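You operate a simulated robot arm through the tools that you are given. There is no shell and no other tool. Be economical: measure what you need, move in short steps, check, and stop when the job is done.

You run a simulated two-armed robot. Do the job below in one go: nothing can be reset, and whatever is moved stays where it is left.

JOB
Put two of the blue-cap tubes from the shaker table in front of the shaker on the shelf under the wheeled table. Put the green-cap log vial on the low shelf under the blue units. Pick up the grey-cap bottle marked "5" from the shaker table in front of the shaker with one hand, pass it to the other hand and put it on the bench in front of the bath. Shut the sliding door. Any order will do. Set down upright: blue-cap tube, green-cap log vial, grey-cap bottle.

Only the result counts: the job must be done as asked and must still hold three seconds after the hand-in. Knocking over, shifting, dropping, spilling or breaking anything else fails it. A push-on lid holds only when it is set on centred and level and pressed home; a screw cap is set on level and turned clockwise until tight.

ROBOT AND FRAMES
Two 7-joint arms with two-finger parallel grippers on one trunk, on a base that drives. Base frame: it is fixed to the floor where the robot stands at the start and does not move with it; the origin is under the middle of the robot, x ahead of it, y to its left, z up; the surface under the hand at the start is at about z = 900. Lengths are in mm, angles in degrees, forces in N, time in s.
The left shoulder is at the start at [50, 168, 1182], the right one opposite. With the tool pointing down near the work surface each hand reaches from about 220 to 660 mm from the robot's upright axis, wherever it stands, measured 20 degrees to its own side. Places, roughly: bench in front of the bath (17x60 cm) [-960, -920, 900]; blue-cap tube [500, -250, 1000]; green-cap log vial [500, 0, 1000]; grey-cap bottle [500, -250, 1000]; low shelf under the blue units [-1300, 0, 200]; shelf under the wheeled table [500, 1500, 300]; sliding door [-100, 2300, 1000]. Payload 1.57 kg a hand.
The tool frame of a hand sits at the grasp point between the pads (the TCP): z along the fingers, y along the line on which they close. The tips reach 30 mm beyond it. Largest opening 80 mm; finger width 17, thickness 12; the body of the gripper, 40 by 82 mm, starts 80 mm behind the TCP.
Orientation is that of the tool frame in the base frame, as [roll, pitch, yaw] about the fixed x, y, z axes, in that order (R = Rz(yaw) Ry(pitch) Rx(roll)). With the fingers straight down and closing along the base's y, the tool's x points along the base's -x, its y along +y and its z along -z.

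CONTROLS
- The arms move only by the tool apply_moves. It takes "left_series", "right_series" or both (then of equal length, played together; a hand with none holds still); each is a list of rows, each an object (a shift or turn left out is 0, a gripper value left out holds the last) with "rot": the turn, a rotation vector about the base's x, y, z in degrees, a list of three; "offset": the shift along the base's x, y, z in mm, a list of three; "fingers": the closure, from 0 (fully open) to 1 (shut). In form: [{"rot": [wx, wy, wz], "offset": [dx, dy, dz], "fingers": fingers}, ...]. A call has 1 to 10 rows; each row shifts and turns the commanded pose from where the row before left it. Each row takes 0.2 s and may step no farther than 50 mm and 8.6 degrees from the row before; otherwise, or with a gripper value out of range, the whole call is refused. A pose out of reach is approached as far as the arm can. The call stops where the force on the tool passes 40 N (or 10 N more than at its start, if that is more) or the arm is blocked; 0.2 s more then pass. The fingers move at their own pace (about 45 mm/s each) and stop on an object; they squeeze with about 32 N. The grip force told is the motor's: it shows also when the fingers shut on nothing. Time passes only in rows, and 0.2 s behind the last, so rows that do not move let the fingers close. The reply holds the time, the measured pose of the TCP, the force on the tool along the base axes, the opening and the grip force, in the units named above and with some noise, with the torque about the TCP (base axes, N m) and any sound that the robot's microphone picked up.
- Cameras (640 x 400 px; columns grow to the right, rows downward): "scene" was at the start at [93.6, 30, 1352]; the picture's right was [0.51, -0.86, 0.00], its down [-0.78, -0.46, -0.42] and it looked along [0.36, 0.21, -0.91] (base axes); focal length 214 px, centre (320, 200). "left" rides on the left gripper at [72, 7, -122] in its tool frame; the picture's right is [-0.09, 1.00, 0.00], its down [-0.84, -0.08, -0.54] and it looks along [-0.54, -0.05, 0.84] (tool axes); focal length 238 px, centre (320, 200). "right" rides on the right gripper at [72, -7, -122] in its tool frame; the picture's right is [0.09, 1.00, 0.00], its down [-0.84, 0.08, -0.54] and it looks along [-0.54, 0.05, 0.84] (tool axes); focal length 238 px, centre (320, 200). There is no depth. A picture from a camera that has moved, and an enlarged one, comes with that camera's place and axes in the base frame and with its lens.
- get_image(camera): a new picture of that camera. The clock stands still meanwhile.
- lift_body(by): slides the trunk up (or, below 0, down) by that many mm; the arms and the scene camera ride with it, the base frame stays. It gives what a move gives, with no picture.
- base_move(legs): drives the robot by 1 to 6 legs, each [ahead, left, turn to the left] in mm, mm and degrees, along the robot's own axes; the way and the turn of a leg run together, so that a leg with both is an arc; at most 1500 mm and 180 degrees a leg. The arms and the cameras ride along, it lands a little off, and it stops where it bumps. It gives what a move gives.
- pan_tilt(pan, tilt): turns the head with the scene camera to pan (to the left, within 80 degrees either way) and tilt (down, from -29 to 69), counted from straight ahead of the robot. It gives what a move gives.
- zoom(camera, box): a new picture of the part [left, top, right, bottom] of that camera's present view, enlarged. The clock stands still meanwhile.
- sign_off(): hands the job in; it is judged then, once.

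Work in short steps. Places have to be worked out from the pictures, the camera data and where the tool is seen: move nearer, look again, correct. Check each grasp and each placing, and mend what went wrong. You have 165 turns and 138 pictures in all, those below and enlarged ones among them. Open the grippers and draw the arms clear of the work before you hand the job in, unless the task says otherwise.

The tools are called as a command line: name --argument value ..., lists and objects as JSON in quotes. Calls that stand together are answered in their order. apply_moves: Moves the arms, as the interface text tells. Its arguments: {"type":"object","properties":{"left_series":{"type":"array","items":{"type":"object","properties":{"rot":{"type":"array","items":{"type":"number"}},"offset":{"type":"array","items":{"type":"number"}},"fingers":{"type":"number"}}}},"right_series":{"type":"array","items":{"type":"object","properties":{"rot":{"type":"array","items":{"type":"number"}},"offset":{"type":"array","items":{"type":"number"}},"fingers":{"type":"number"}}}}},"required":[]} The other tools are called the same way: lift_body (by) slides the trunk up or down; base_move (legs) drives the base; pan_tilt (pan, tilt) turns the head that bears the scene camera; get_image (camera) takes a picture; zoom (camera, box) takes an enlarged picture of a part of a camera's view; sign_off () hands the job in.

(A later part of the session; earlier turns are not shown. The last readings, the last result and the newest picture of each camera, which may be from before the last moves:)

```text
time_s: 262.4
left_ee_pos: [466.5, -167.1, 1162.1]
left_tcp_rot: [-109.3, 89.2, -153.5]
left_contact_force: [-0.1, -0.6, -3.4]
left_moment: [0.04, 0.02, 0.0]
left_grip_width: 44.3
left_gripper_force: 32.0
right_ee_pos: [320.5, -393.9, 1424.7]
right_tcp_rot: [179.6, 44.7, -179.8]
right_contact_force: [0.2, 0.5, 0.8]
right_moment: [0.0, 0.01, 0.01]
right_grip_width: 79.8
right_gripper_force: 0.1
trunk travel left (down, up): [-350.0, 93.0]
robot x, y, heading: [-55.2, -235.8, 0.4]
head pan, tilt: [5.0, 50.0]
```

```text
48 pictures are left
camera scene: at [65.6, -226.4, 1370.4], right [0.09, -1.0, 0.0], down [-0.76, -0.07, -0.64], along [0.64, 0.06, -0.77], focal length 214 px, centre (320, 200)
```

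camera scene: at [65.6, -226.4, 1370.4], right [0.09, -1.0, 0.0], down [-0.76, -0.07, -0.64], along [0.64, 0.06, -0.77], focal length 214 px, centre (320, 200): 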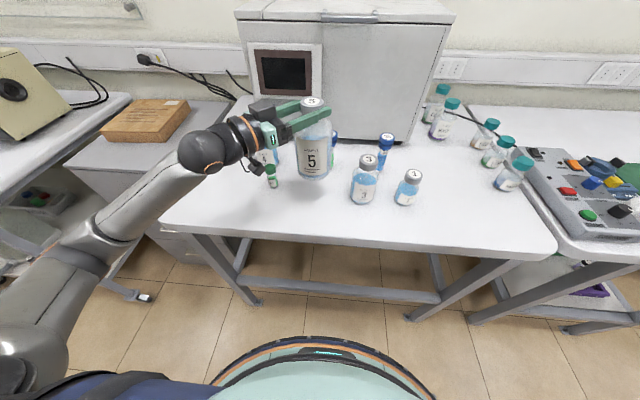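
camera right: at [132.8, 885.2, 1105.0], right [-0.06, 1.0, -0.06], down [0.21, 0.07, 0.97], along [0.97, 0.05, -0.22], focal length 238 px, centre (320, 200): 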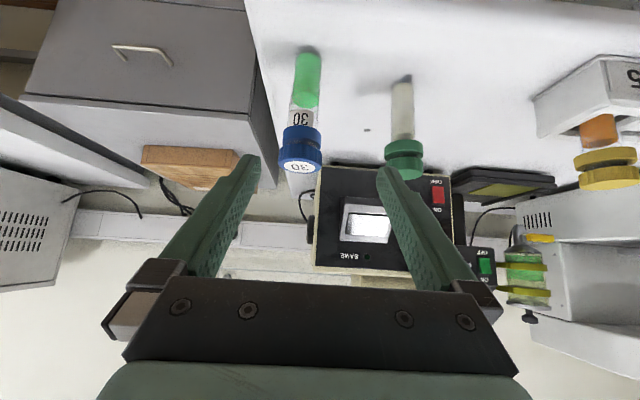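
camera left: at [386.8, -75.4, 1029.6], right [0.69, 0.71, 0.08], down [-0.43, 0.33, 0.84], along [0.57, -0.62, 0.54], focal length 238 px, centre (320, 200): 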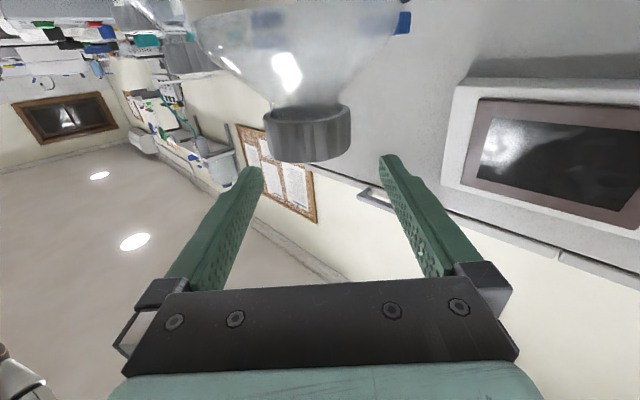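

Bottle lifted cleanly. I raise it more and bring it toward the middle, while turning the right hand to vertical.

apply_moves --left_series '[{"offset": [0, 0, 6]}, {"offset": [0, 0, 9]}, {"offset": [0, 0, 10]}, {"offset": [0, 0, 10]}, {"offset": [0, 0, 10]}, {"offset": [0, 0, 8]}, {"offset": [-3, -4, 4]}, {"offset": [-7, -8, 0]}, {"offset": [-8, -9, 0]}, {"offset": [-8, -10, 0]}]' --right_series '[{"rot": [0, 7.5, 0]}, {"rot": [0, 7.5, 0]}, {"rot": [0, 7.5, 0]}, {"rot": [0, 7.5, 0]}, {"rot": [0, 7.5, 0]}, {"rot": [0, 7.5, 0]}, {"rot": [0, 0, 7.5]}, {"rot": [0, 0, 7.5]}, {"rot": [0, 0, 7.5]}, {"rot": [0, 0, 7.5]}]'

apply_moves --left_series '[{"offset": [-8, -11, 0]}, {"offset": [-8, -11, 0]}, {"offset": [-6, -8, 0]}, {"offset": [-3, -5, 0]}]' --right_series '[{"rot": [0, 0, 7.5]}, {"rot": [0, 0, 7.5]}, {}, {}]'

get_image --camera "right"

```text
time_s: 264.6
left_ee_pos: [440.4, -199.0, 1218.6]
left_tcp_rot: [-107.2, 89.3, -151.4]
left_contact_force: [0.2, 0.0, -3.8]
left_moment: [-0.01, 0.05, 0.02]
left_grip_width: 44.3
left_gripper_force: 32.2
right_ee_pos: [280.7, -447.0, 1345.3]
right_tcp_rot: [179.4, -0.1, -149.8]
right_contact_force: [-0.5, 0.1, -0.4]
right_moment: [-0.05, -0.06, 0.01]
right_grip_width: 80.2
right_gripper_force: 0.1
right hand out of reach, approached as far as the arm can: row 1, 2, 3, 4, 5, 6
trunk travel left (down, up): [-350.0, 93.0]
robot x, y, heading: [-53.5, -233.8, 0.6]
head pan, tilt: [5.0, 50.0]
```

```text
time_s: 265.6
left_ee_pos: [416.1, -233.3, 1218.7]
left_tcp_rot: [-110.5, 89.2, -154.5]
left_contact_force: [-0.5, 0.0, -4.9]
left_moment: [0.03, 0.03, 0.0]
left_grip_width: 44.5
left_gripper_force: 31.6
right_ee_pos: [273.7, -434.0, 1326.6]
right_tcp_rot: [179.5, -0.2, -134.9]
right_contact_force: [-0.2, -1.0, 0.2]
right_moment: [0.04, 0.0, 0.01]
right_grip_width: 80.2
right_gripper_force: 0.0
right hand out of reach, approached as far as the arm can: row 1, 2
trunk travel left (down, up): [-350.0, 93.0]
robot x, y, heading: [-54.1, -236.5, 0.3]
head pan, tilt: [5.0, 50.0]
```

```text
47 pictures are left
camera right: at [227.2, -489.2, 1449.8], right [-0.77, 0.64, 0.01], down [0.54, 0.65, 0.54], along [0.34, 0.42, -0.84], focal length 238 px, centre (320, 200)
```

right: 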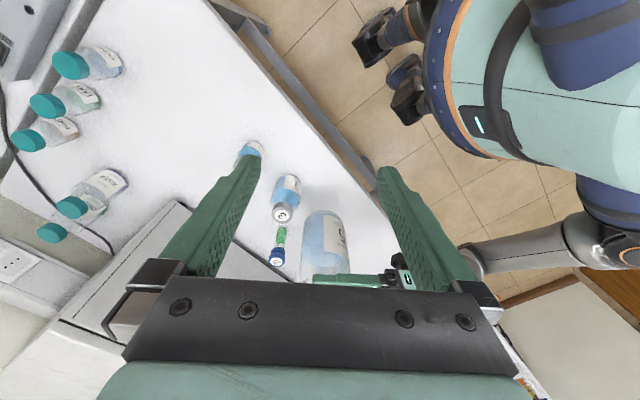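

Right hand is vertical with its closing axis along the left hand's pointing axis. I move it above the cap ([416,−233], cap top ≈1232).

apply_moves --right_series '[{"offset": [26, 35, 10]}, {"offset": [29, 41, 7]}, {"offset": [29, 41, 0]}, {"offset": [29, 42, 0]}, {"offset": [29, 42, 0]}]'

get_image --camera "right"

get_image --camera "scene"

```text
refused: row 2 steps farther than a row can; nothing moved
```

```text
46 pictures are left
camera right: at [227.2, -489.2, 1449.8], right [-0.77, 0.64, 0.01], down [0.54, 0.65, 0.54], along [0.34, 0.42, -0.84], focal length 238 px, centre (320, 200)
```

right: 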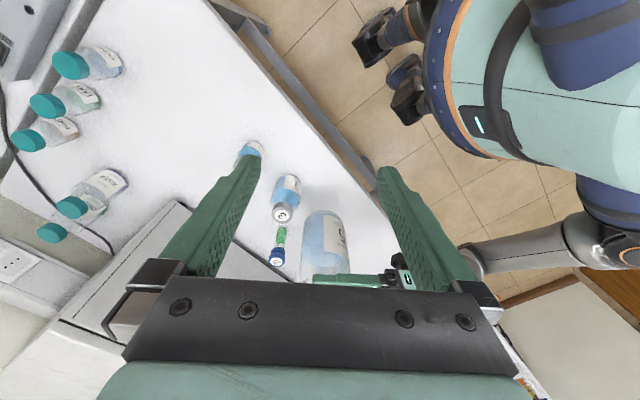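

```text
45 pictures are left
camera scene: at [65.7, -226.5, 1370.4], right [0.09, -1.0, 0.0], down [-0.76, -0.07, -0.64], along [0.64, 0.06, -0.77], focal length 214 px, centre (320, 200)
```

scene: 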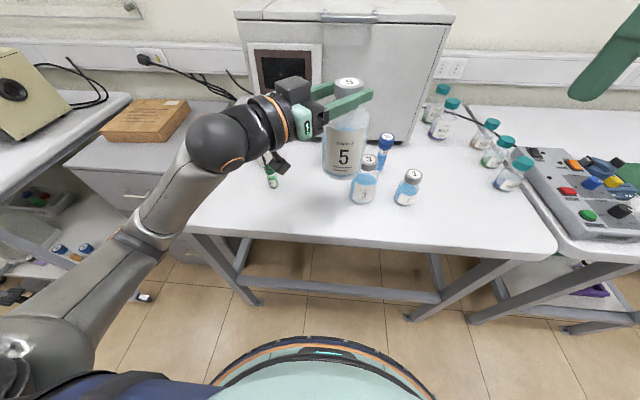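

Shorter rows, same path; pictures after it succeeds.

apply_moves --right_series '[{"offset": [24, 34, 10]}, {"offset": [24, 34, 10]}, {"offset": [24, 34, 3]}, {"offset": [24, 34, 0]}, {"offset": [24, 34, 0]}, {"offset": [22, 31, 0]}]'

```text
time_s: 266.9
left_ee_pos: [415.6, -233.6, 1218.3]
left_tcp_rot: [-108.2, 89.1, -152.3]
left_contact_force: [-0.3, -0.9, -4.6]
left_moment: [0.04, 0.0, -0.03]
left_grip_width: 44.4
left_gripper_force: 32.2
right_ee_pos: [319.7, -386.1, 1265.6]
right_tcp_rot: [179.5, -0.3, -134.8]
right_contact_force: [-0.2, 0.8, -0.3]
right_moment: [-0.01, -0.02, -0.01]
right_grip_width: 80.1
right_gripper_force: 0.0
right hand out of reach, approached as far as the arm can: row 1, 2, 3, 4, 5, 6
trunk travel left (down, up): [-350.0, 93.0]
robot x, y, heading: [-56.6, -231.3, 0.2]
head pan, tilt: [5.0, 50.0]
```

The right hand can't reach that high with a vertical tool. I bring the bottle back 40 mm (clear of bottle 3) and down to about z=1128.

apply_moves --left_series '[{"offset": [-6, 0, 0]}, {"offset": [-9, 0, 0]}, {"offset": [-10, 0, 0]}, {"offset": [-10, 0, -4]}, {"offset": [-5, 0, -8]}, {"offset": [0, 0, -10]}, {"offset": [0, 0, -10]}, {"offset": [0, 0, -10]}, {"offset": [0, 0, -10]}, {"offset": [0, 0, -10]}]'

apply_moves --left_series '[{"offset": [0, 0, -10]}, {"offset": [0, 0, -10]}, {"offset": [0, 0, -6]}, {"offset": [0, 0, -3]}, {}, {}, {}, {}]' --right_series '[{"offset": [8, 10, 0]}, {"offset": [8, 25, 0]}, {"offset": [8, 25, 0]}, {"offset": [8, 25, 0]}, {"offset": [8, 25, 0]}, {"offset": [8, 25, 0]}, {"offset": [8, 18, 0]}, {}]'

get_image --camera "right"

```text
time_s: 269.1
left_ee_pos: [377.0, -233.0, 1156.8]
left_tcp_rot: [-108.0, 89.1, -152.1]
left_contact_force: [-0.4, -0.1, -4.8]
left_moment: [0.02, 0.01, -0.01]
left_grip_width: 43.9
left_gripper_force: 31.3
right_ee_pos: [320.7, -385.7, 1265.0]
right_tcp_rot: [179.5, -0.3, -134.9]
right_contact_force: [0.1, 0.1, 0.1]
right_moment: [0.02, 0.02, -0.01]
right_grip_width: 80.1
right_gripper_force: 0.0
trunk travel left (down, up): [-350.0, 93.0]
robot x, y, heading: [-54.0, -232.8, 0.5]
head pan, tilt: [5.0, 50.0]
```

```text
time_s: 270.9
left_ee_pos: [375.4, -232.6, 1127.8]
left_tcp_rot: [-108.6, 89.2, -152.7]
left_contact_force: [-0.4, -0.4, -3.9]
left_moment: [0.03, 0.03, -0.02]
left_grip_width: 44.2
left_gripper_force: 32.2
right_ee_pos: [319.7, -371.4, 1237.0]
right_tcp_rot: [179.5, -0.3, -134.9]
right_contact_force: [0.4, -0.2, 0.8]
right_moment: [0.0, 0.03, 0.01]
right_grip_width: 79.9
right_gripper_force: 0.1
right hand out of reach, approached as far as the arm can: row 1, 2, 3, 4, 5, 6, 7
trunk travel left (down, up): [-350.0, 93.0]
robot x, y, heading: [-55.8, -234.9, 0.5]
head pan, tilt: [5.0, 50.0]
```

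```text
44 pictures are left
camera right: at [274.9, -428.3, 1359.7], right [-0.77, 0.64, 0.01], down [0.54, 0.65, 0.54], along [0.34, 0.42, -0.84], focal length 238 px, centre (320, 200)
```

right: 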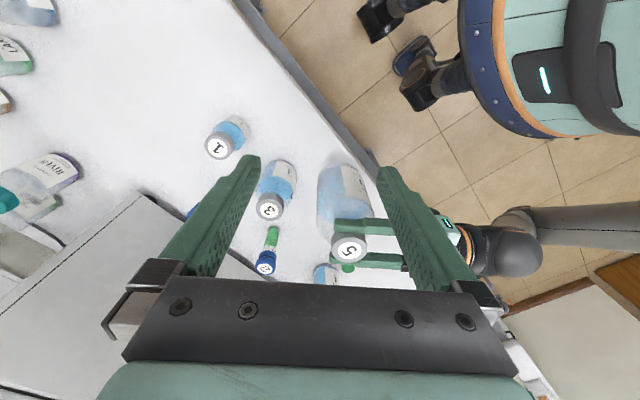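

The right arm can't come that far inward. I shift the handover to the right side: turn the left hand to point along −y, and return the right hand's yaw to its natural one.

apply_moves --left_series '[{"rot": [0, 0, -6]}, {"rot": [0, 0, -8]}, {"rot": [0, 0, -8]}, {"rot": [0, 0, -8]}, {"rot": [0, 0, -8]}, {"rot": [0, 0, -5]}, {"rot": [0, 0, -3]}, {}]' --right_series '[{"rot": [0, 0, -7.5], "offset": [0, -5, 0]}, {"rot": [0, 0, -7.5], "offset": [0, -5, 0]}, {"rot": [0, 0, -7.5]}, {"rot": [0, 0, -7.5]}, {"rot": [0, 0, -7.5], "offset": [0, 0, 5]}, {"rot": [0, 0, -7.5], "offset": [0, 0, 10]}, {"offset": [0, 0, 10]}, {"offset": [0, 0, 10]}]'

get_image --camera "scene"

```text
time_s: 272.8
left_ee_pos: [372.7, -234.8, 1124.3]
left_tcp_rot: [-147.8, 88.8, 124.9]
left_contact_force: [-0.3, 0.7, -3.6]
left_moment: [0.07, 0.06, -0.02]
left_grip_width: 44.0
left_gripper_force: 32.5
left hand out of reach, approached as far as the arm can: row 4
right_ee_pos: [317.9, -385.5, 1270.6]
right_tcp_rot: [179.5, -0.2, 179.9]
right_contact_force: [0.0, 0.7, -0.6]
right_moment: [0.03, -0.01, 0.01]
right_grip_width: 79.8
right_gripper_force: 0.0
right hand out of reach, approached as far as the arm can: row 8
trunk travel left (down, up): [-350.0, 93.0]
robot x, y, heading: [-50.3, -238.3, 0.3]
head pan, tilt: [5.0, 50.0]
```

```text
43 pictures are left
camera scene: at [65.2, -226.4, 1370.4], right [0.09, -1.0, 0.0], down [-0.76, -0.07, -0.64], along [0.64, 0.06, -0.77], focal length 214 px, centre (320, 200)
```

scene: 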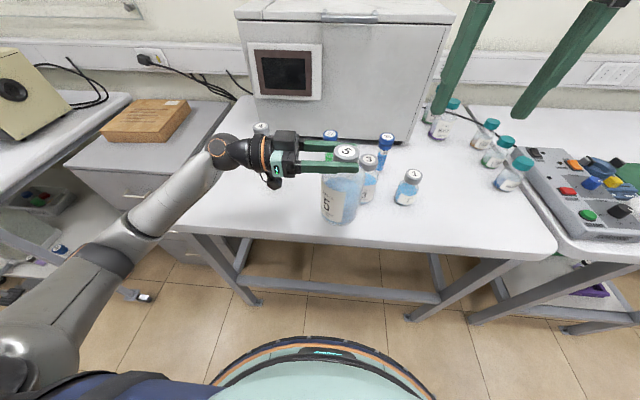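

The left hand now points along −y with the bottle upright. I carry the bottle right to about [362,−384], under the right hand.

apply_moves --left_series '[{"offset": [0, -5, 0]}, {"offset": [-1, -10, 0]}, {"offset": [-1, -14, 0]}, {"offset": [-1, -17, 0]}, {"offset": [-1, -20, 0]}, {"offset": [-1, -20, 0]}, {"offset": [-1, -20, 0]}, {"offset": [-1, -20, 0]}, {"offset": [-1, -14, 0]}, {"offset": [-1, -9, 0]}]'

get_image --camera "right"

```text
time_s: 274.9
left_ee_pos: [364.2, -385.0, 1125.6]
left_tcp_rot: [-149.6, 88.8, 123.2]
left_contact_force: [0.2, -0.1, -3.1]
left_moment: [0.06, -0.01, 0.0]
left_grip_width: 44.5
left_gripper_force: 31.6
right_ee_pos: [317.9, -386.0, 1270.4]
right_tcp_rot: [179.4, -0.3, -179.9]
right_contact_force: [0.0, -0.8, 0.3]
right_moment: [0.02, 0.03, -0.05]
right_grip_width: 79.8
right_gripper_force: 0.0
trunk travel left (down, up): [-350.0, 93.0]
robot x, y, heading: [-53.4, -236.5, 0.0]
head pan, tilt: [5.0, 50.0]
```

```text
42 pictures are left
camera right: at [246.6, -394.3, 1393.7], right [-0.09, 1.0, 0.01], down [0.84, 0.07, 0.54], along [0.54, 0.06, -0.84], focal length 238 px, centre (320, 200)
```

right: 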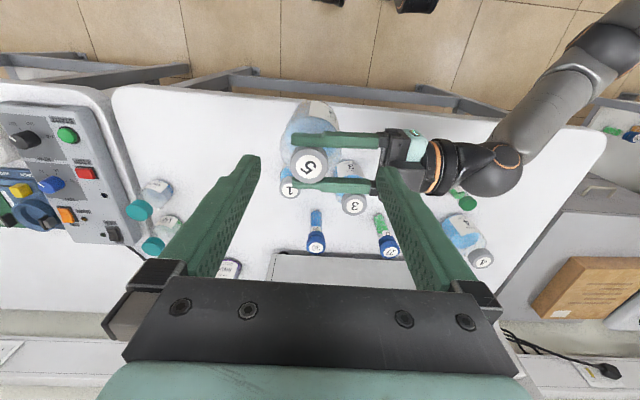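

The cap top appears at about [361,−393,1140]. I line the right hand up above it and descend part way.

apply_moves --right_series '[{"offset": [15, -3, -10]}, {"offset": [15, -2, -15]}, {"offset": [13, -2, -15]}, {"offset": [0, 0, -15]}, {"offset": [0, 0, -10]}]'

get_image --camera "right"

```text
time_s: 276.1
left_ee_pos: [364.7, -384.8, 1124.8]
left_tcp_rot: [-148.2, 88.7, 124.7]
left_contact_force: [0.6, -0.3, -4.2]
left_moment: [0.03, -0.04, 0.03]
left_grip_width: 44.3
left_gripper_force: 31.4
right_ee_pos: [360.8, -393.0, 1206.1]
right_tcp_rot: [179.5, -0.3, -179.9]
right_contact_force: [0.8, -0.5, 0.2]
right_moment: [-0.03, 0.02, 0.0]
right_grip_width: 80.1
right_gripper_force: 0.1
trunk travel left (down, up): [-350.0, 93.0]
robot x, y, heading: [-49.8, -235.7, 0.4]
head pan, tilt: [5.0, 50.0]
```

```text
41 pictures are left
camera right: at [289.1, -400.9, 1328.6], right [-0.09, 1.0, 0.01], down [0.84, 0.07, 0.54], along [0.54, 0.06, -0.84], focal length 238 px, centre (320, 200)
```

right: 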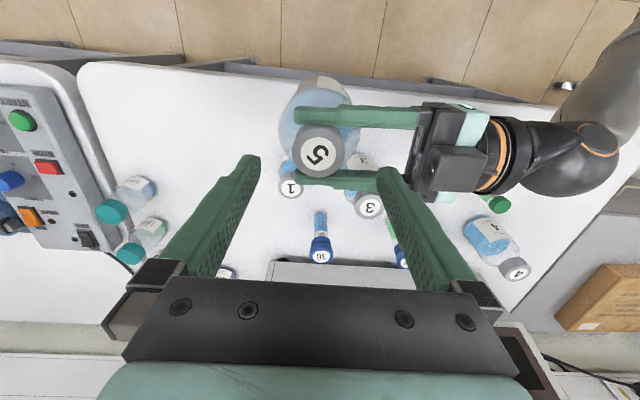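

Aligned at [364,−392]. I descend to TCP ≈1146 (tips around the cap) and look before closing.

apply_moves --right_series '[{"offset": [3, 1, -15]}, {"offset": [0, 0, -15]}, {"offset": [0, 0, -15]}, {"offset": [0, 0, -15]}]'

get_image --camera "right"

zoom --camera "scene" --box '[300, 60, 460, 220]'

```text
time_s: 277.1
left_ee_pos: [363.4, -383.9, 1125.2]
left_tcp_rot: [-148.0, 88.8, 124.8]
left_contact_force: [-0.3, 0.0, -5.1]
left_moment: [0.01, 0.01, 0.0]
left_grip_width: 44.2
left_gripper_force: 32.5
right_ee_pos: [364.3, -392.3, 1144.9]
right_tcp_rot: [179.6, -0.3, -179.9]
right_contact_force: [-0.1, -0.2, 0.8]
right_moment: [-0.02, 0.02, -0.01]
right_grip_width: 80.2
right_gripper_force: 0.0
trunk travel left (down, up): [-350.0, 93.0]
robot x, y, heading: [-54.7, -231.7, 0.3]
head pan, tilt: [5.0, 50.0]
```

```text
40 pictures are left
camera right: at [292.5, -400.1, 1268.1], right [-0.09, 1.0, 0.01], down [0.84, 0.07, 0.54], along [0.54, 0.06, -0.84], focal length 238 px, centre (320, 200)
```

right: 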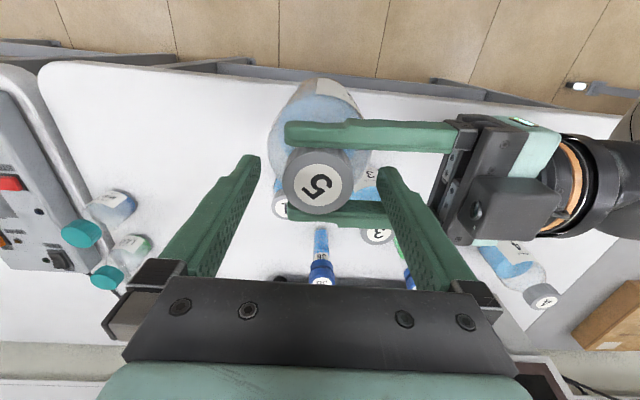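

```text
2.50 times, centred on (380, 140) of scene
camera zoom: at [65.6, -226.6, 1370.4], right [0.09, -1.0, 0.0], down [-0.76, -0.07, -0.64], along [0.64, 0.06, -0.77], focal length 536 px, centre (170, 350)
```

zoom: 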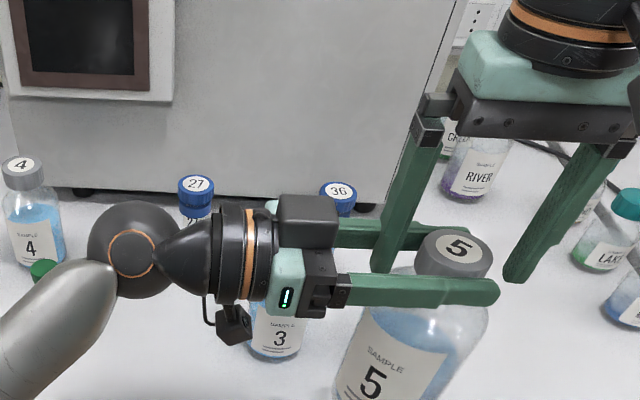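

The right fingers straddle the cap correctly. Closing the right hand while the left still holds.

apply_moves --right_series '[{"fingers": 1}, {}, {}, {}, {}, {}]'

get_image --camera "right"

```text
time_s: 278.6
left_ee_pos: [363.6, -384.5, 1124.2]
left_tcp_rot: [-147.9, 88.8, 125.0]
left_contact_force: [-1.8, 12.0, -4.6]
left_moment: [-0.15, -0.02, -0.01]
left_grip_width: 44.1
left_gripper_force: 32.4
right_ee_pos: [364.4, -392.8, 1144.6]
right_tcp_rot: [179.6, -0.3, -180.0]
right_contact_force: [2.3, -12.7, 0.2]
right_moment: [-0.02, -0.02, -0.03]
right_grip_width: 44.3
right_gripper_force: 32.0
trunk travel left (down, up): [-350.0, 93.0]
robot x, y, heading: [-54.8, -233.7, 0.3]
head pan, tilt: [5.0, 50.0]
```

```text
38 pictures are left
camera right: at [292.5, -400.4, 1268.1], right [-0.09, 1.0, 0.01], down [0.84, 0.07, 0.54], along [0.54, 0.06, -0.84], focal length 238 px, centre (320, 200)
```

right: 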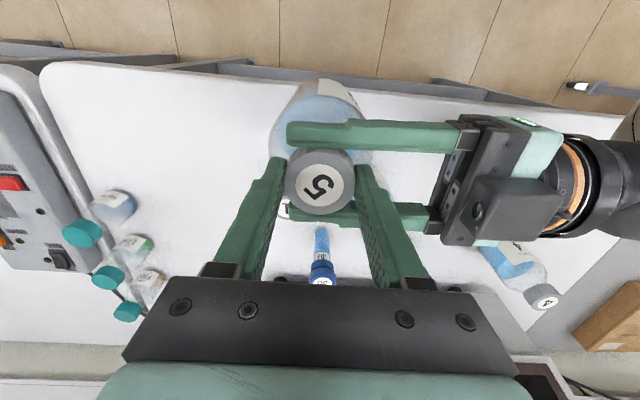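

Right grips the cap too (44.3 mm). Now the left opens and backs off along +y.

apply_moves --left_series '[{"fingers": 0.2}, {"fingers": 0}, {}, {}, {"offset": [0, 15, 0]}, {"offset": [0, 25, 0]}, {"offset": [0, 35, 0]}, {"offset": [0, 35, 0]}]'

get_image --camera "scene"

```text
time_s: 280.4
left_ee_pos: [362.7, -274.5, 1124.8]
left_tcp_rot: [-148.4, 88.8, 124.2]
left_contact_force: [0.3, -0.3, 0.5]
left_moment: [-0.02, -0.02, 0.05]
left_grip_width: 80.2
left_gripper_force: 0.1
right_ee_pos: [364.7, -392.1, 1145.8]
right_tcp_rot: [179.5, -0.2, -179.9]
right_contact_force: [0.4, -0.3, -0.8]
right_moment: [-0.01, 0.01, 0.0]
right_grip_width: 44.2
right_gripper_force: 32.1
trunk travel left (down, up): [-350.0, 93.0]
robot x, y, heading: [-53.8, -230.2, 0.2]
head pan, tilt: [5.0, 50.0]
```

```text
37 pictures are left
camera scene: at [65.4, -226.2, 1370.4], right [0.09, -1.0, 0.0], down [-0.76, -0.07, -0.64], along [0.64, 0.06, -0.77], focal length 214 px, centre (320, 200)
```

scene: 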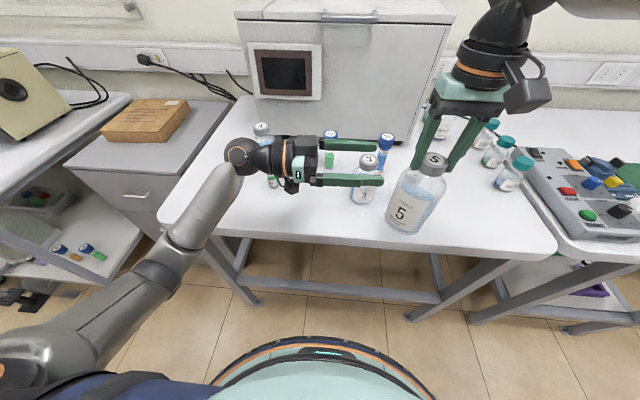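

Passed over: the right hand alone holds bottle 5. Now the left hand: move away, turn to yaw −35° and tilt 45° down in front of the green-cap vial (about [503,−44]).

apply_moves --left_series '[{"rot": [0, 0, 7.5], "offset": [4, 30, 0]}, {"rot": [0, 0, 7.5], "offset": [4, 30, 0]}, {"rot": [0, 0, 7.5], "offset": [4, 30, 0]}, {"rot": [0, 0, 7.5], "offset": [4, 30, 0]}, {"rot": [0, 0, 7.5], "offset": [4, 30, 0]}, {"rot": [0, 0, 7.5], "offset": [4, 30, 0]}, {"rot": [0, 0, 7.5], "offset": [4, 30, 0]}]'

apply_moves --left_series '[{"rot": [4.3, 6.14, 0], "offset": [5, 8, 0]}, {"rot": [4.3, 6.14, 0], "offset": [5, 8, 0]}, {"rot": [4.3, 6.14, 0], "offset": [5, 8, 0]}, {"rot": [4.3, 6.14, 0], "offset": [5, 8, 0]}, {"rot": [4.3, 6.14, 0], "offset": [5, 8, -10]}, {"rot": [4.3, 6.14, 0], "offset": [5, 8, -10]}]'

get_image --camera "left"

```text
time_s: 281.9
left_ee_pos: [392.1, -64.2, 1124.8]
left_tcp_rot: [-147.6, 88.9, 177.8]
left_contact_force: [-0.2, 0.9, -0.2]
left_moment: [0.03, 0.01, 0.0]
left_grip_width: 79.7
left_gripper_force: 0.1
right_ee_pos: [363.8, -392.5, 1144.8]
right_tcp_rot: [179.5, -0.3, -179.9]
right_contact_force: [0.1, 0.6, 0.4]
right_moment: [-0.02, -0.02, -0.02]
right_grip_width: 44.2
right_gripper_force: 31.8
trunk travel left (down, up): [-350.0, 93.0]
robot x, y, heading: [-54.8, -233.9, 0.3]
head pan, tilt: [5.0, 50.0]
```

```text
time_s: 283.4
left_ee_pos: [422.6, -18.8, 1103.9]
left_tcp_rot: [-179.7, 43.9, 145.9]
left_contact_force: [0.2, -0.3, -0.9]
left_moment: [-0.02, 0.03, -0.05]
left_grip_width: 80.1
left_gripper_force: 0.1
right_ee_pos: [364.2, -391.3, 1145.5]
right_tcp_rot: [179.5, -0.2, -179.8]
right_contact_force: [-0.6, 0.6, 0.0]
right_moment: [-0.02, 0.0, 0.01]
right_grip_width: 44.4
right_gripper_force: 32.1
trunk travel left (down, up): [-350.0, 93.0]
robot x, y, heading: [-52.1, -232.7, 0.1]
head pan, tilt: [5.0, 50.0]
```

```text
36 pictures are left
camera left: at [313.3, 64.7, 1143.6], right [0.62, 0.78, 0.06], down [0.15, -0.19, 0.97], along [0.77, -0.59, -0.23], focal length 238 px, centre (320, 200)
```

left: 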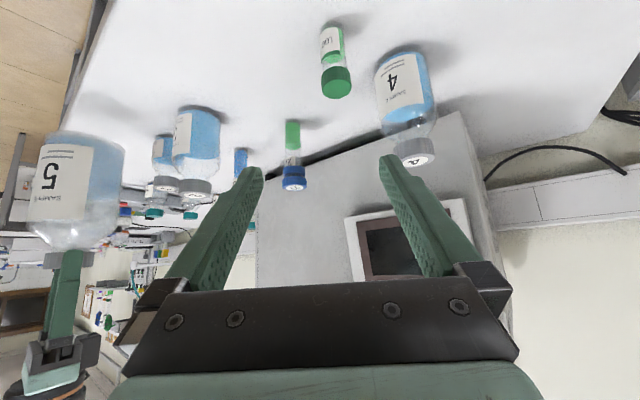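

Orientation is good; bottle 5 hangs upright in the right hand. Vial axis ≈[500,−48], cap z≈946–975. I narrow the fingers a bit (bottle 4 is near) and go to the pre-grasp point.

apply_moves --left_series '[{"offset": [7, 7, -34], "fingers": 0.2}, {"offset": [7, 7, -34]}, {"offset": [20, -14, -25]}]'

get_image --camera "left"

```text
time_s: 284.1
left_ee_pos: [457.2, -16.4, 1010.1]
left_tcp_rot: [-179.7, 44.0, 145.9]
left_contact_force: [0.9, 0.3, 0.6]
left_moment: [-0.01, 0.01, 0.0]
left_grip_width: 64.0
left_gripper_force: 0.0
right_ee_pos: [364.5, -392.3, 1144.6]
right_tcp_rot: [179.5, -0.4, -180.0]
right_contact_force: [-0.1, -0.1, 0.2]
right_moment: [0.03, 0.02, 0.0]
right_grip_width: 44.3
right_gripper_force: 32.4
trunk travel left (down, up): [-350.0, 93.0]
robot x, y, heading: [-53.2, -232.1, 0.4]
head pan, tilt: [5.0, 50.0]
```

```text
35 pictures are left
camera left: at [347.9, 65.0, 1050.4], right [0.62, 0.79, 0.06], down [0.15, -0.19, 0.97], along [0.77, -0.59, -0.23], focal length 238 px, centre (320, 200)
```

left: 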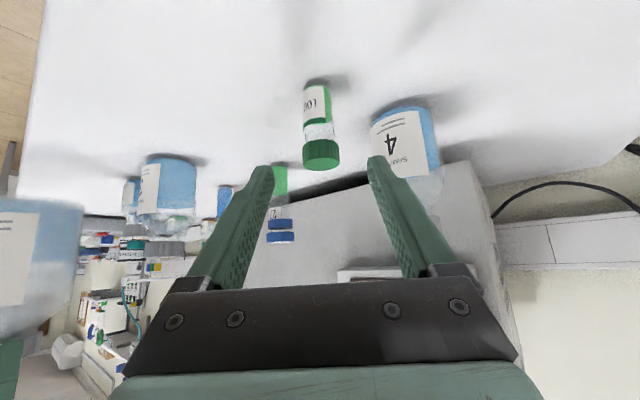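

Vial centred: axis [501,−49], cap z≈952–977. Final approach, close, and a slow lift.

apply_moves --left_series '[{"offset": [15, -11, -17]}, {"offset": [15, -11, -17]}, {"offset": [14, -11, -16]}, {"fingers": 1}, {}, {}, {}, {}, {"offset": [0, 0, 3]}, {"offset": [0, 0, 5]}]'

apply_moves --left_series '[{"offset": [0, 0, 8]}, {"offset": [0, 0, 10]}, {"offset": [0, 0, 12]}, {"offset": [0, 0, 12]}, {"offset": [-5, 0, 15]}, {"offset": [-5, 5, 15]}]'

get_image --camera "left"

```text
time_s: 286.4
left_ee_pos: [501.0, -49.9, 969.0]
left_tcp_rot: [-179.7, 43.9, 145.9]
left_contact_force: [-1.2, 0.1, -1.1]
left_moment: [0.01, -0.02, -0.01]
left_grip_width: 29.9
left_gripper_force: 32.2
right_ee_pos: [363.5, -392.2, 1145.7]
right_tcp_rot: [179.5, -0.4, -179.9]
right_contact_force: [0.1, -0.5, -0.3]
right_moment: [0.01, -0.02, 0.03]
right_grip_width: 44.1
right_gripper_force: 31.8
trunk travel left (down, up): [-350.0, 93.0]
robot x, y, heading: [-55.2, -228.5, 0.4]
head pan, tilt: [5.0, 50.0]
```

```text
time_s: 287.8
left_ee_pos: [490.4, -45.0, 1043.1]
left_tcp_rot: [-179.6, 43.9, 146.0]
left_contact_force: [-0.1, 0.4, -1.1]
left_moment: [0.02, 0.02, 0.05]
left_grip_width: 29.4
left_gripper_force: 31.5
right_ee_pos: [363.7, -390.9, 1145.5]
right_tcp_rot: [179.6, -0.4, -179.9]
right_contact_force: [-0.5, -0.1, -0.7]
right_moment: [0.01, 0.03, -0.02]
right_grip_width: 44.2
right_gripper_force: 32.0
trunk travel left (down, up): [-350.0, 93.0]
robot x, y, heading: [-52.6, -231.5, 0.3]
head pan, tilt: [5.0, 50.0]
```

```text
34 pictures are left
camera left: at [380.8, 37.6, 1081.0], right [0.62, 0.78, 0.06], down [0.15, -0.19, 0.97], along [0.77, -0.59, -0.23], focal length 238 px, centre (320, 200)
```

left: 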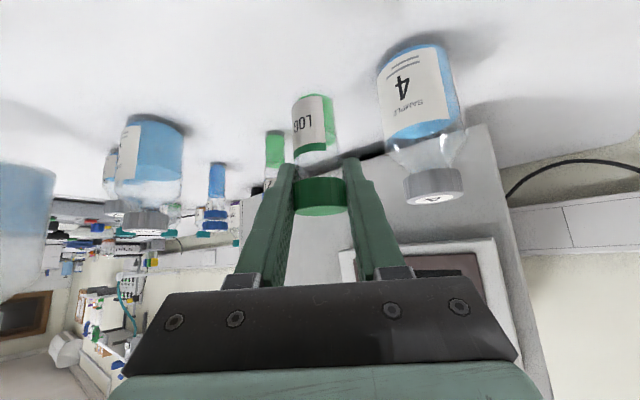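

The vial is securely held by its cap. I draw the left hand in, then back slowly away from the table and check both grips.

apply_moves --left_series '[{"offset": [-20, 4, 15]}, {"offset": [-25, 4, 15]}, {"offset": [-25, 4, 15]}, {"offset": [-20, 4, 10]}]'

base_move --legs '[[-60, 0, 0], [-110, 0, 0]]'

get_image --camera "scene"

```text
time_s: 288.8
left_ee_pos: [399.4, -29.5, 1096.4]
left_tcp_rot: [-179.6, 43.9, 145.9]
left_contact_force: [-0.1, 0.3, -0.2]
left_moment: [0.02, 0.02, 0.03]
left_grip_width: 29.6
left_gripper_force: 32.2
right_ee_pos: [363.7, -391.3, 1144.4]
right_tcp_rot: [179.5, -0.3, -179.9]
right_contact_force: [0.7, -1.1, 0.4]
right_moment: [0.03, -0.02, -0.03]
right_grip_width: 44.2
right_gripper_force: 32.2
trunk travel left (down, up): [-350.0, 93.0]
robot x, y, heading: [-50.6, -227.6, 0.3]
head pan, tilt: [5.0, 50.0]
```

```text
time_s: 290.5
left_ee_pos: [231.3, -29.9, 1097.5]
left_tcp_rot: [-179.7, 44.1, 146.0]
left_contact_force: [-0.3, -0.8, 0.0]
left_moment: [0.03, 0.0, 0.0]
left_grip_width: 29.3
left_gripper_force: 31.9
right_ee_pos: [193.8, -393.5, 1144.4]
right_tcp_rot: [179.5, -0.4, -179.9]
right_contact_force: [-0.2, -0.2, 0.5]
right_moment: [0.02, 0.02, 0.0]
right_grip_width: 44.2
right_gripper_force: 31.5
trunk travel left (down, up): [-350.0, 93.0]
robot x, y, heading: [-223.9, -235.8, 0.3]
head pan, tilt: [5.0, 50.0]
```

```text
33 pictures are left
camera scene: at [-105.0, -227.4, 1370.5], right [0.09, -1.0, 0.0], down [-0.76, -0.07, -0.64], along [0.64, 0.06, -0.77], focal length 214 px, centre (320, 200)
```

scene: 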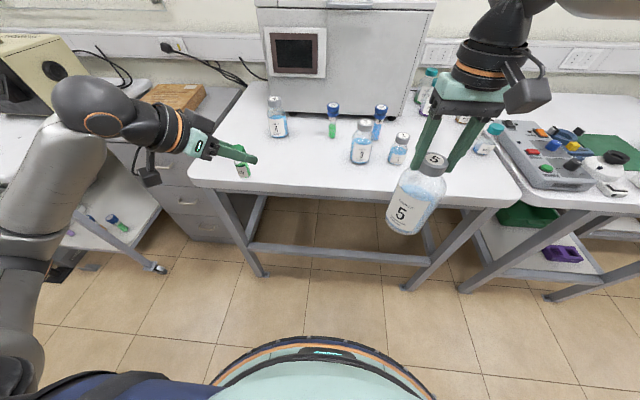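

Both grips hold. I turn around to face −x and look at the bath bench.

base_move --legs '[[0, 0, 90], [0, 0, 90]]'

pan_tilt --pan 25 --tilt 30

get_image --camera "scene"

```text
time_s: 298.5
left_ee_pos: [-679.8, -429.0, 1097.6]
left_tcp_rot: [-179.5, 44.0, -35.3]
left_contact_force: [-0.7, -0.4, -0.8]
left_moment: [0.02, -0.01, -0.01]
left_grip_width: 29.8
left_gripper_force: 32.1
right_ee_pos: [-636.6, -65.2, 1144.9]
right_tcp_rot: [179.5, -0.3, -1.1]
right_contact_force: [0.0, -0.9, 0.4]
right_moment: [0.04, 0.05, -0.01]
right_grip_width: 44.3
right_gripper_force: 32.0
trunk travel left (down, up): [-350.0, 93.0]
robot x, y, heading: [-224.1, -234.1, 179.0]
head pan, tilt: [5.0, 50.0]
```

```text
time_s: 299.3
left_ee_pos: [-680.5, -428.1, 1097.0]
left_tcp_rot: [-179.5, 44.0, -35.2]
left_contact_force: [-0.2, -0.5, -0.5]
left_moment: [-0.03, -0.01, -0.01]
left_grip_width: 29.5
left_gripper_force: 32.2
right_ee_pos: [-636.2, -66.3, 1144.8]
right_tcp_rot: [179.4, -0.3, -1.1]
right_contact_force: [-0.5, -0.2, -1.4]
right_moment: [-0.03, 0.0, 0.01]
right_grip_width: 44.4
right_gripper_force: 32.3
trunk travel left (down, up): [-350.0, 93.0]
robot x, y, heading: [-222.1, -232.9, 179.2]
head pan, tilt: [25.0, 30.0]
```

```text
32 pictures are left
camera scene: at [-343.9, -270.7, 1399.9], right [-0.41, 0.91, 0.0], down [0.46, 0.2, -0.87], along [-0.79, -0.35, -0.5], focal length 214 px, centre (320, 200)
```

scene: 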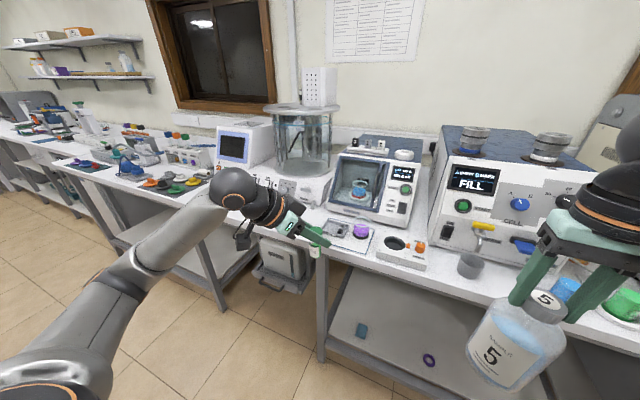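

I see the bath (glass tank) and the bench in front of it, and the blue units with their low shelf to the right. I drive left along −y toward the bath and look from nearer.

base_move --legs '[[60, 780, 0.8]]'

pan_tilt --pan -15 --tilt 40

get_image --camera "scene"

```text
time_s: 306.6
left_ee_pos: [-747.2, -1210.3, 1097.2]
left_tcp_rot: [-179.6, 44.0, -34.7]
left_contact_force: [0.5, -0.5, 0.8]
left_moment: [0.01, 0.02, -0.01]
left_grip_width: 29.6
left_gripper_force: 31.8
right_ee_pos: [-705.9, -847.8, 1144.5]
right_tcp_rot: [179.4, -0.3, -0.5]
right_contact_force: [-0.5, -0.2, 0.2]
right_moment: [-0.01, 0.01, 0.0]
right_grip_width: 44.1
right_gripper_force: 32.3
trunk travel left (down, up): [-350.0, 93.0]
robot x, y, heading: [-289.3, -1011.7, 179.7]
head pan, tilt: [25.0, 30.0]
```

```text
time_s: 307.6
left_ee_pos: [-746.2, -1210.2, 1096.9]
left_tcp_rot: [-179.6, 43.9, -34.7]
left_contact_force: [-0.1, -0.9, -0.2]
left_moment: [0.03, 0.01, 0.01]
left_grip_width: 29.4
left_gripper_force: 32.0
right_ee_pos: [-706.1, -848.8, 1144.7]
right_tcp_rot: [179.5, -0.3, -0.5]
right_contact_force: [0.3, 0.1, -0.1]
right_moment: [0.02, 0.0, -0.04]
right_grip_width: 44.5
right_gripper_force: 32.2
trunk travel left (down, up): [-350.0, 93.0]
robot x, y, heading: [-293.1, -1011.7, 179.7]
head pan, tilt: [-15.0, 40.0]
```

```text
31 pictures are left
camera scene: at [-411.5, -989.2, 1384.6], right [0.26, 0.96, 0.0], down [0.62, -0.17, -0.77], along [-0.74, 0.2, -0.64], focal length 214 px, centre (320, 200)
```

scene: 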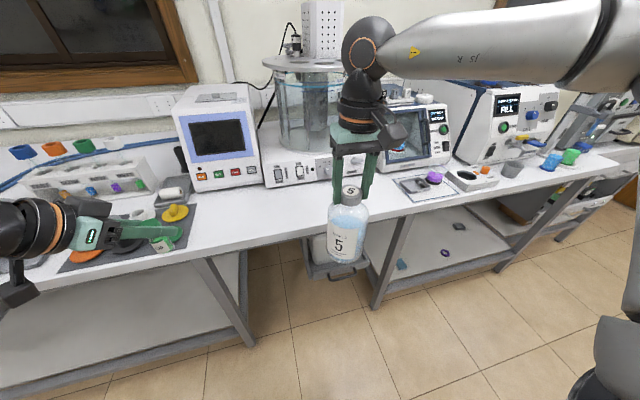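

The strip in front of the bath spans x≈−1064…−849 near y≈−920, free of things. I retract the left hand a bit and drive so that the bottle is over about [−955,−915].

apply_moves --left_series '[{"offset": [20, 0, 10]}, {"offset": [20, 0, 10]}, {"offset": [15, 0, 10]}]'

base_move --legs '[[0, 66, 0.2], [240, 0, 0]]'

get_image --camera "scene"

get_image --camera "right"

```text
time_s: 308.4
left_ee_pos: [-690.2, -1210.8, 1125.3]
left_tcp_rot: [-179.6, 43.9, -34.7]
left_contact_force: [0.5, 0.0, 0.0]
left_moment: [-0.01, 0.01, 0.01]
left_grip_width: 29.4
left_gripper_force: 32.0
right_ee_pos: [-705.8, -848.1, 1144.6]
right_tcp_rot: [179.5, -0.3, -0.5]
right_contact_force: [0.3, -0.2, -1.5]
right_moment: [0.0, 0.04, 0.01]
right_grip_width: 44.3
right_gripper_force: 31.2
trunk travel left (down, up): [-350.0, 93.0]
robot x, y, heading: [-288.0, -1010.1, 179.5]
head pan, tilt: [-15.0, 40.0]
```

```text
time_s: 311.1
left_ee_pos: [-934.3, -1276.5, 1126.1]
left_tcp_rot: [-179.5, 43.9, -34.6]
left_contact_force: [-1.0, -0.3, -1.7]
left_moment: [0.01, -0.03, -0.01]
left_grip_width: 29.6
left_gripper_force: 32.0
right_ee_pos: [-950.4, -913.9, 1145.4]
right_tcp_rot: [179.6, -0.5, -0.4]
right_contact_force: [-0.1, -0.4, 0.1]
right_moment: [-0.01, -0.04, -0.01]
right_grip_width: 44.1
right_gripper_force: 31.8
trunk travel left (down, up): [-350.0, 93.0]
robot x, y, heading: [-534.5, -1077.9, 179.8]
head pan, tilt: [-15.0, 40.0]
```

```text
30 pictures are left
camera scene: at [-654.9, -1054.4, 1384.5], right [0.26, 0.96, 0.0], down [0.62, -0.17, -0.77], along [-0.74, 0.2, -0.64], focal length 214 px, centre (320, 200)
```

scene: 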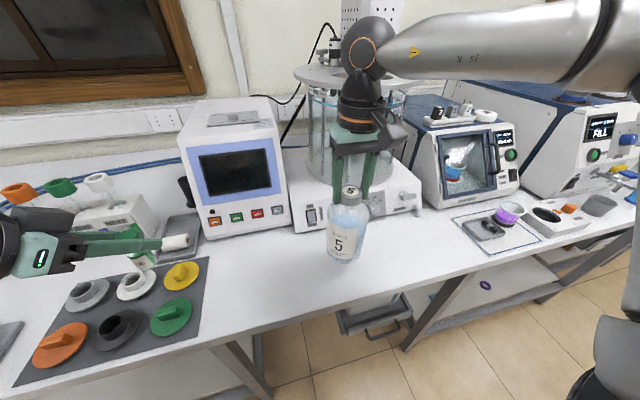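

```text
29 pictures are left
camera right: at [-879.0, -906.1, 1267.8], right [0.09, -1.0, 0.01], down [-0.84, -0.07, 0.54], along [-0.53, -0.05, -0.84], focal length 238 px, centre (320, 200)
```

right: 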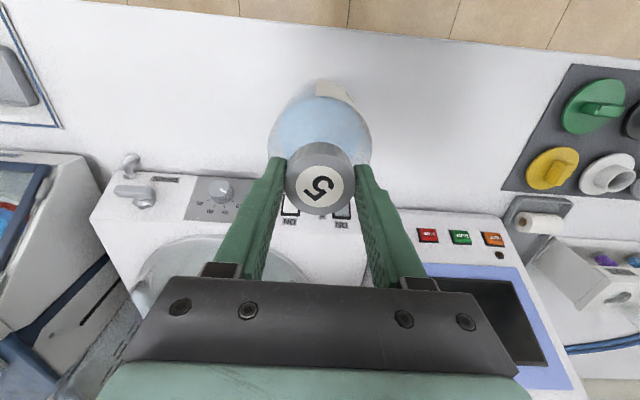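

The bottle is right over the free strip in front of the bath. I lower it gently (20 mm more toward the bath's middle).

apply_moves --right_series '[{"offset": [0, 5, -4]}, {"offset": [0, 8, -7]}, {"offset": [0, 7, -8]}, {"offset": [0, 0, -8]}, {"offset": [0, 0, -8]}, {"offset": [0, 0, -8]}, {"offset": [0, 0, -6]}, {"offset": [0, 0, -4]}, {}]'

apply_moves --right_series '[{"offset": [0, 0, -3]}, {"offset": [0, 0, -2]}, {"offset": [0, 0, -2]}, {}]'

```text
time_s: 313.1
left_ee_pos: [-934.5, -1275.5, 1125.6]
left_tcp_rot: [-179.6, 44.0, -34.7]
left_contact_force: [0.2, 0.5, 0.3]
left_moment: [0.01, 0.02, -0.02]
left_grip_width: 29.5
left_gripper_force: 32.1
right_ee_pos: [-949.5, -893.5, 1092.8]
right_tcp_rot: [179.5, -0.4, -0.4]
right_contact_force: [0.4, 0.1, 0.1]
right_moment: [-0.02, 0.0, -0.01]
right_grip_width: 44.4
right_gripper_force: 32.5
trunk travel left (down, up): [-350.0, 93.0]
robot x, y, heading: [-534.3, -1073.8, 179.6]
head pan, tilt: [-15.0, 40.0]
```

```text
time_s: 314.1
left_ee_pos: [-934.7, -1276.3, 1126.3]
left_tcp_rot: [-179.7, 44.0, -34.6]
left_contact_force: [-0.3, -0.2, -0.3]
left_moment: [0.0, -0.02, 0.01]
left_grip_width: 29.5
left_gripper_force: 32.1
right_ee_pos: [-949.7, -892.4, 1084.9]
right_tcp_rot: [179.6, -0.3, -0.4]
right_contact_force: [-1.0, -1.1, -0.2]
right_moment: [-0.02, -0.02, 0.0]
right_grip_width: 44.4
right_gripper_force: 32.3
trunk travel left (down, up): [-350.0, 93.0]
robot x, y, heading: [-535.5, -1070.2, 179.8]
head pan, tilt: [-15.0, 40.0]
```

Not touching yet; continuing in 2 mm steps.

apply_moves --right_series '[{"offset": [0, 0, -2]}, {"offset": [0, 0, -2]}, {"offset": [0, 0, -2]}, {}]'

```text
time_s: 315.1
left_ee_pos: [-931.0, -1276.5, 1127.1]
left_tcp_rot: [-179.8, 44.1, -34.6]
left_contact_force: [-1.0, -0.6, -0.1]
left_moment: [0.0, 0.01, 0.0]
left_grip_width: 29.3
left_gripper_force: 32.0
right_ee_pos: [-948.0, -895.6, 1081.2]
right_tcp_rot: [179.4, 0.1, -0.4]
right_contact_force: [5.6, 0.3, 29.4]
right_moment: [0.44, 0.04, -0.09]
right_grip_width: 44.7
right_gripper_force: 31.8
trunk travel left (down, up): [-350.0, 93.0]
robot x, y, heading: [-531.0, -1078.8, 179.9]
head pan, tilt: [-15.0, 40.0]
```

Contact at TCP 1081. Ease up 2 mm, open, and rise straight up.

apply_moves --right_series '[{"offset": [0, 0, 1.5]}, {"fingers": 0.2}, {"fingers": 0}, {}, {}, {"offset": [0, 0, 20]}, {"offset": [0, 0, 35]}, {"offset": [0, 0, 40]}]'

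get_image --camera "right"

zoom --camera "scene" --box '[220, 120, 460, 270]'

```text
time_s: 316.9
left_ee_pos: [-934.0, -1275.5, 1125.3]
left_tcp_rot: [-179.6, 44.0, -34.6]
left_contact_force: [0.0, -0.4, -0.7]
left_moment: [0.02, -0.03, 0.02]
left_grip_width: 29.3
left_gripper_force: 31.7
right_ee_pos: [-947.9, -893.7, 1175.8]
right_tcp_rot: [179.5, -0.2, -0.4]
right_contact_force: [0.3, 0.6, -1.2]
right_moment: [0.0, -0.02, -0.02]
right_grip_width: 80.3
right_gripper_force: 0.0
trunk travel left (down, up): [-350.0, 93.0]
robot x, y, heading: [-532.8, -1070.1, 179.9]
head pan, tilt: [-15.0, 40.0]
```

```text
28 pictures are left
camera right: at [-877.8, -886.7, 1298.7], right [0.09, -1.0, 0.01], down [-0.84, -0.07, 0.54], along [-0.54, -0.05, -0.84], focal length 238 px, centre (320, 200)
```

right: 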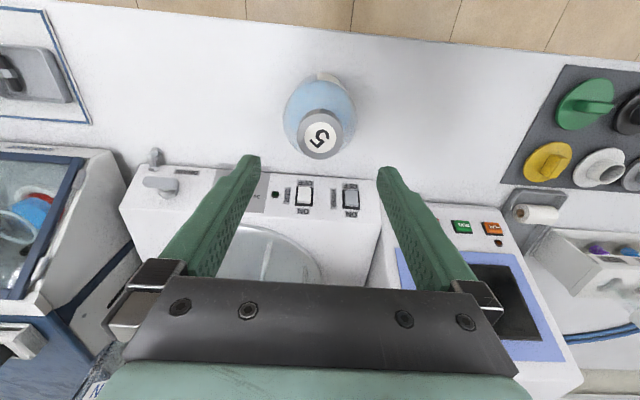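

```text
2.67 times, centred on (340, 195) of scene
camera zoom: at [-653.7, -1054.7, 1384.6], right [0.26, 0.96, 0.0], down [0.62, -0.17, -0.77], along [-0.74, 0.2, -0.64], focal length 572 px, centre (267, 213)
```

zoom: 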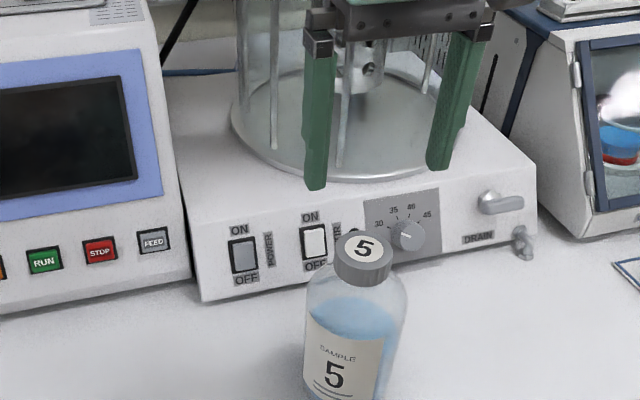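

Bottle 5 stands upright in front of the bath. Now the vial: I back off and drive right to the blue units, then look at their low shelf.

base_move --legs '[[-260, 0, 0], [0, -1270, 0]]'

lift_body --by -300

pan_tilt --pan 10 --tilt 30

get_image --camera "scene"

```text
time_s: 329.7
left_ee_pos: [-664.6, -6.5, 1125.1]
left_tcp_rot: [-179.7, 44.0, -35.1]
left_contact_force: [-0.8, -0.5, -0.3]
left_moment: [0.0, -0.03, 0.01]
left_grip_width: 29.6
left_gripper_force: 32.0
right_ee_pos: [-678.1, 376.1, 1175.5]
right_tcp_rot: [179.5, -0.3, -0.9]
right_contact_force: [-0.3, -0.3, 0.3]
right_moment: [-0.02, 0.0, 0.0]
right_grip_width: 80.0
right_gripper_force: 0.0
trunk travel left (down, up): [-350.0, 93.0]
robot x, y, heading: [-265.0, 191.8, 179.2]
head pan, tilt: [-15.0, 40.0]
```

```text
time_s: 332.7
left_ee_pos: [-666.0, -6.5, 826.1]
left_tcp_rot: [-179.6, 44.0, -35.1]
left_contact_force: [0.4, 0.4, -0.4]
left_moment: [0.0, 0.01, -0.04]
left_grip_width: 29.4
left_gripper_force: 31.9
right_ee_pos: [-677.1, 376.6, 874.3]
right_tcp_rot: [179.5, -0.2, -0.9]
right_contact_force: [0.3, 0.4, 0.7]
right_moment: [-0.01, 0.01, -0.01]
right_grip_width: 79.9
right_gripper_force: 0.1
trunk travel left (down, up): [-50.0, 393.0]
robot x, y, heading: [-265.1, 192.4, 179.3]
head pan, tilt: [-15.0, 40.0]
```

```text
time_s: 333.6
left_ee_pos: [-665.0, -5.4, 826.7]
left_tcp_rot: [-179.6, 44.0, -35.1]
left_contact_force: [-0.5, 0.3, -0.1]
left_moment: [0.0, 0.02, -0.01]
left_grip_width: 29.6
left_gripper_force: 32.3
right_ee_pos: [-676.6, 375.5, 876.1]
right_tcp_rot: [179.6, -0.4, -0.9]
right_contact_force: [-0.5, 0.0, 0.8]
right_moment: [0.02, -0.01, -0.03]
right_grip_width: 79.7
right_gripper_force: 0.1
trunk travel left (down, up): [-50.0, 393.0]
robot x, y, heading: [-263.3, 191.4, 179.3]
head pan, tilt: [10.0, 30.0]
```

```text
26 pictures are left
camera scene: at [-391.2, 175.3, 1099.9], right [-0.16, 0.99, 0.0], down [0.49, 0.08, -0.87], along [-0.85, -0.14, -0.5], focal length 214 px, centre (320, 200)
```

scene: 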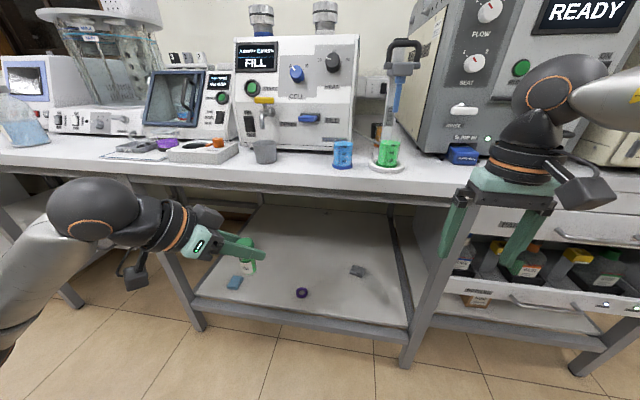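

The low shelf (z≈200, x from about −920 inward) has free room around [−1010,−185] between the cyan block and the purple ring. I tuck the right hand high and back, lower the trunk fully, and bring the left hand down in free air.

apply_moves --right_series '[{"offset": [5, 0, 45]}, {"offset": [15, 0, 45]}, {"offset": [20, 0, 40]}, {"offset": [20, 0, 40]}, {"offset": [20, 0, 30]}, {"offset": [20, 0, 20]}]'

lift_body --by -50

apply_moves --left_series '[{"offset": [-8, 5, -35]}, {"offset": [-8, 5, -40]}, {"offset": [-8, 5, -40]}, {"offset": [-8, 5, -40]}, {"offset": [-8, 5, -40]}, {"offset": [-8, 5, -40]}, {"offset": [-8, 5, -40]}, {"offset": [-8, 5, -40]}, {"offset": [-8, 5, -40]}, {"offset": [-8, 5, -40]}]'

```text
time_s: 335.0
left_ee_pos: [-664.9, -6.5, 825.7]
left_tcp_rot: [-179.7, 44.0, -35.1]
left_contact_force: [-0.2, -0.5, -0.4]
left_moment: [0.0, 0.01, -0.02]
left_grip_width: 29.4
left_gripper_force: 32.0
right_ee_pos: [-558.4, 393.0, 1055.9]
right_tcp_rot: [179.5, -0.3, -0.9]
right_contact_force: [0.6, 0.1, 0.1]
right_moment: [0.03, -0.03, -0.01]
right_grip_width: 80.0
right_gripper_force: 0.0
right hand out of reach, approached as far as the arm can: row 4, 5, 6
trunk travel left (down, up): [-50.0, 393.0]
robot x, y, heading: [-263.4, 185.4, 179.1]
head pan, tilt: [10.0, 30.0]
```

```text
time_s: 335.9
left_ee_pos: [-665.2, -5.9, 776.8]
left_tcp_rot: [-179.6, 44.0, -35.0]
left_contact_force: [0.6, -1.7, -0.7]
left_moment: [0.04, 0.0, 0.03]
left_grip_width: 29.5
left_gripper_force: 32.5
right_ee_pos: [-559.8, 393.7, 1005.3]
right_tcp_rot: [179.4, -0.3, -0.9]
right_contact_force: [-0.2, 0.1, -1.0]
right_moment: [-0.03, 0.01, 0.01]
right_grip_width: 80.0
right_gripper_force: 0.0
trunk travel left (down, up): [0.0, 443.0]
robot x, y, heading: [-263.7, 189.4, 179.4]
head pan, tilt: [10.0, 30.0]
```

```text
time_s: 338.1
left_ee_pos: [-745.4, 43.3, 380.3]
left_tcp_rot: [-179.7, 44.0, -35.2]
left_contact_force: [-0.6, 0.0, 0.0]
left_moment: [0.0, -0.01, 0.03]
left_grip_width: 29.6
left_gripper_force: 31.7
right_ee_pos: [-559.0, 392.0, 1004.8]
right_tcp_rot: [179.4, -0.2, -0.9]
right_contact_force: [-0.3, -0.4, -0.2]
right_moment: [0.02, 0.0, 0.0]
right_grip_width: 79.9
right_gripper_force: 0.0
trunk travel left (down, up): [0.0, 443.0]
robot x, y, heading: [-263.5, 192.0, 179.3]
head pan, tilt: [10.0, 30.0]
```

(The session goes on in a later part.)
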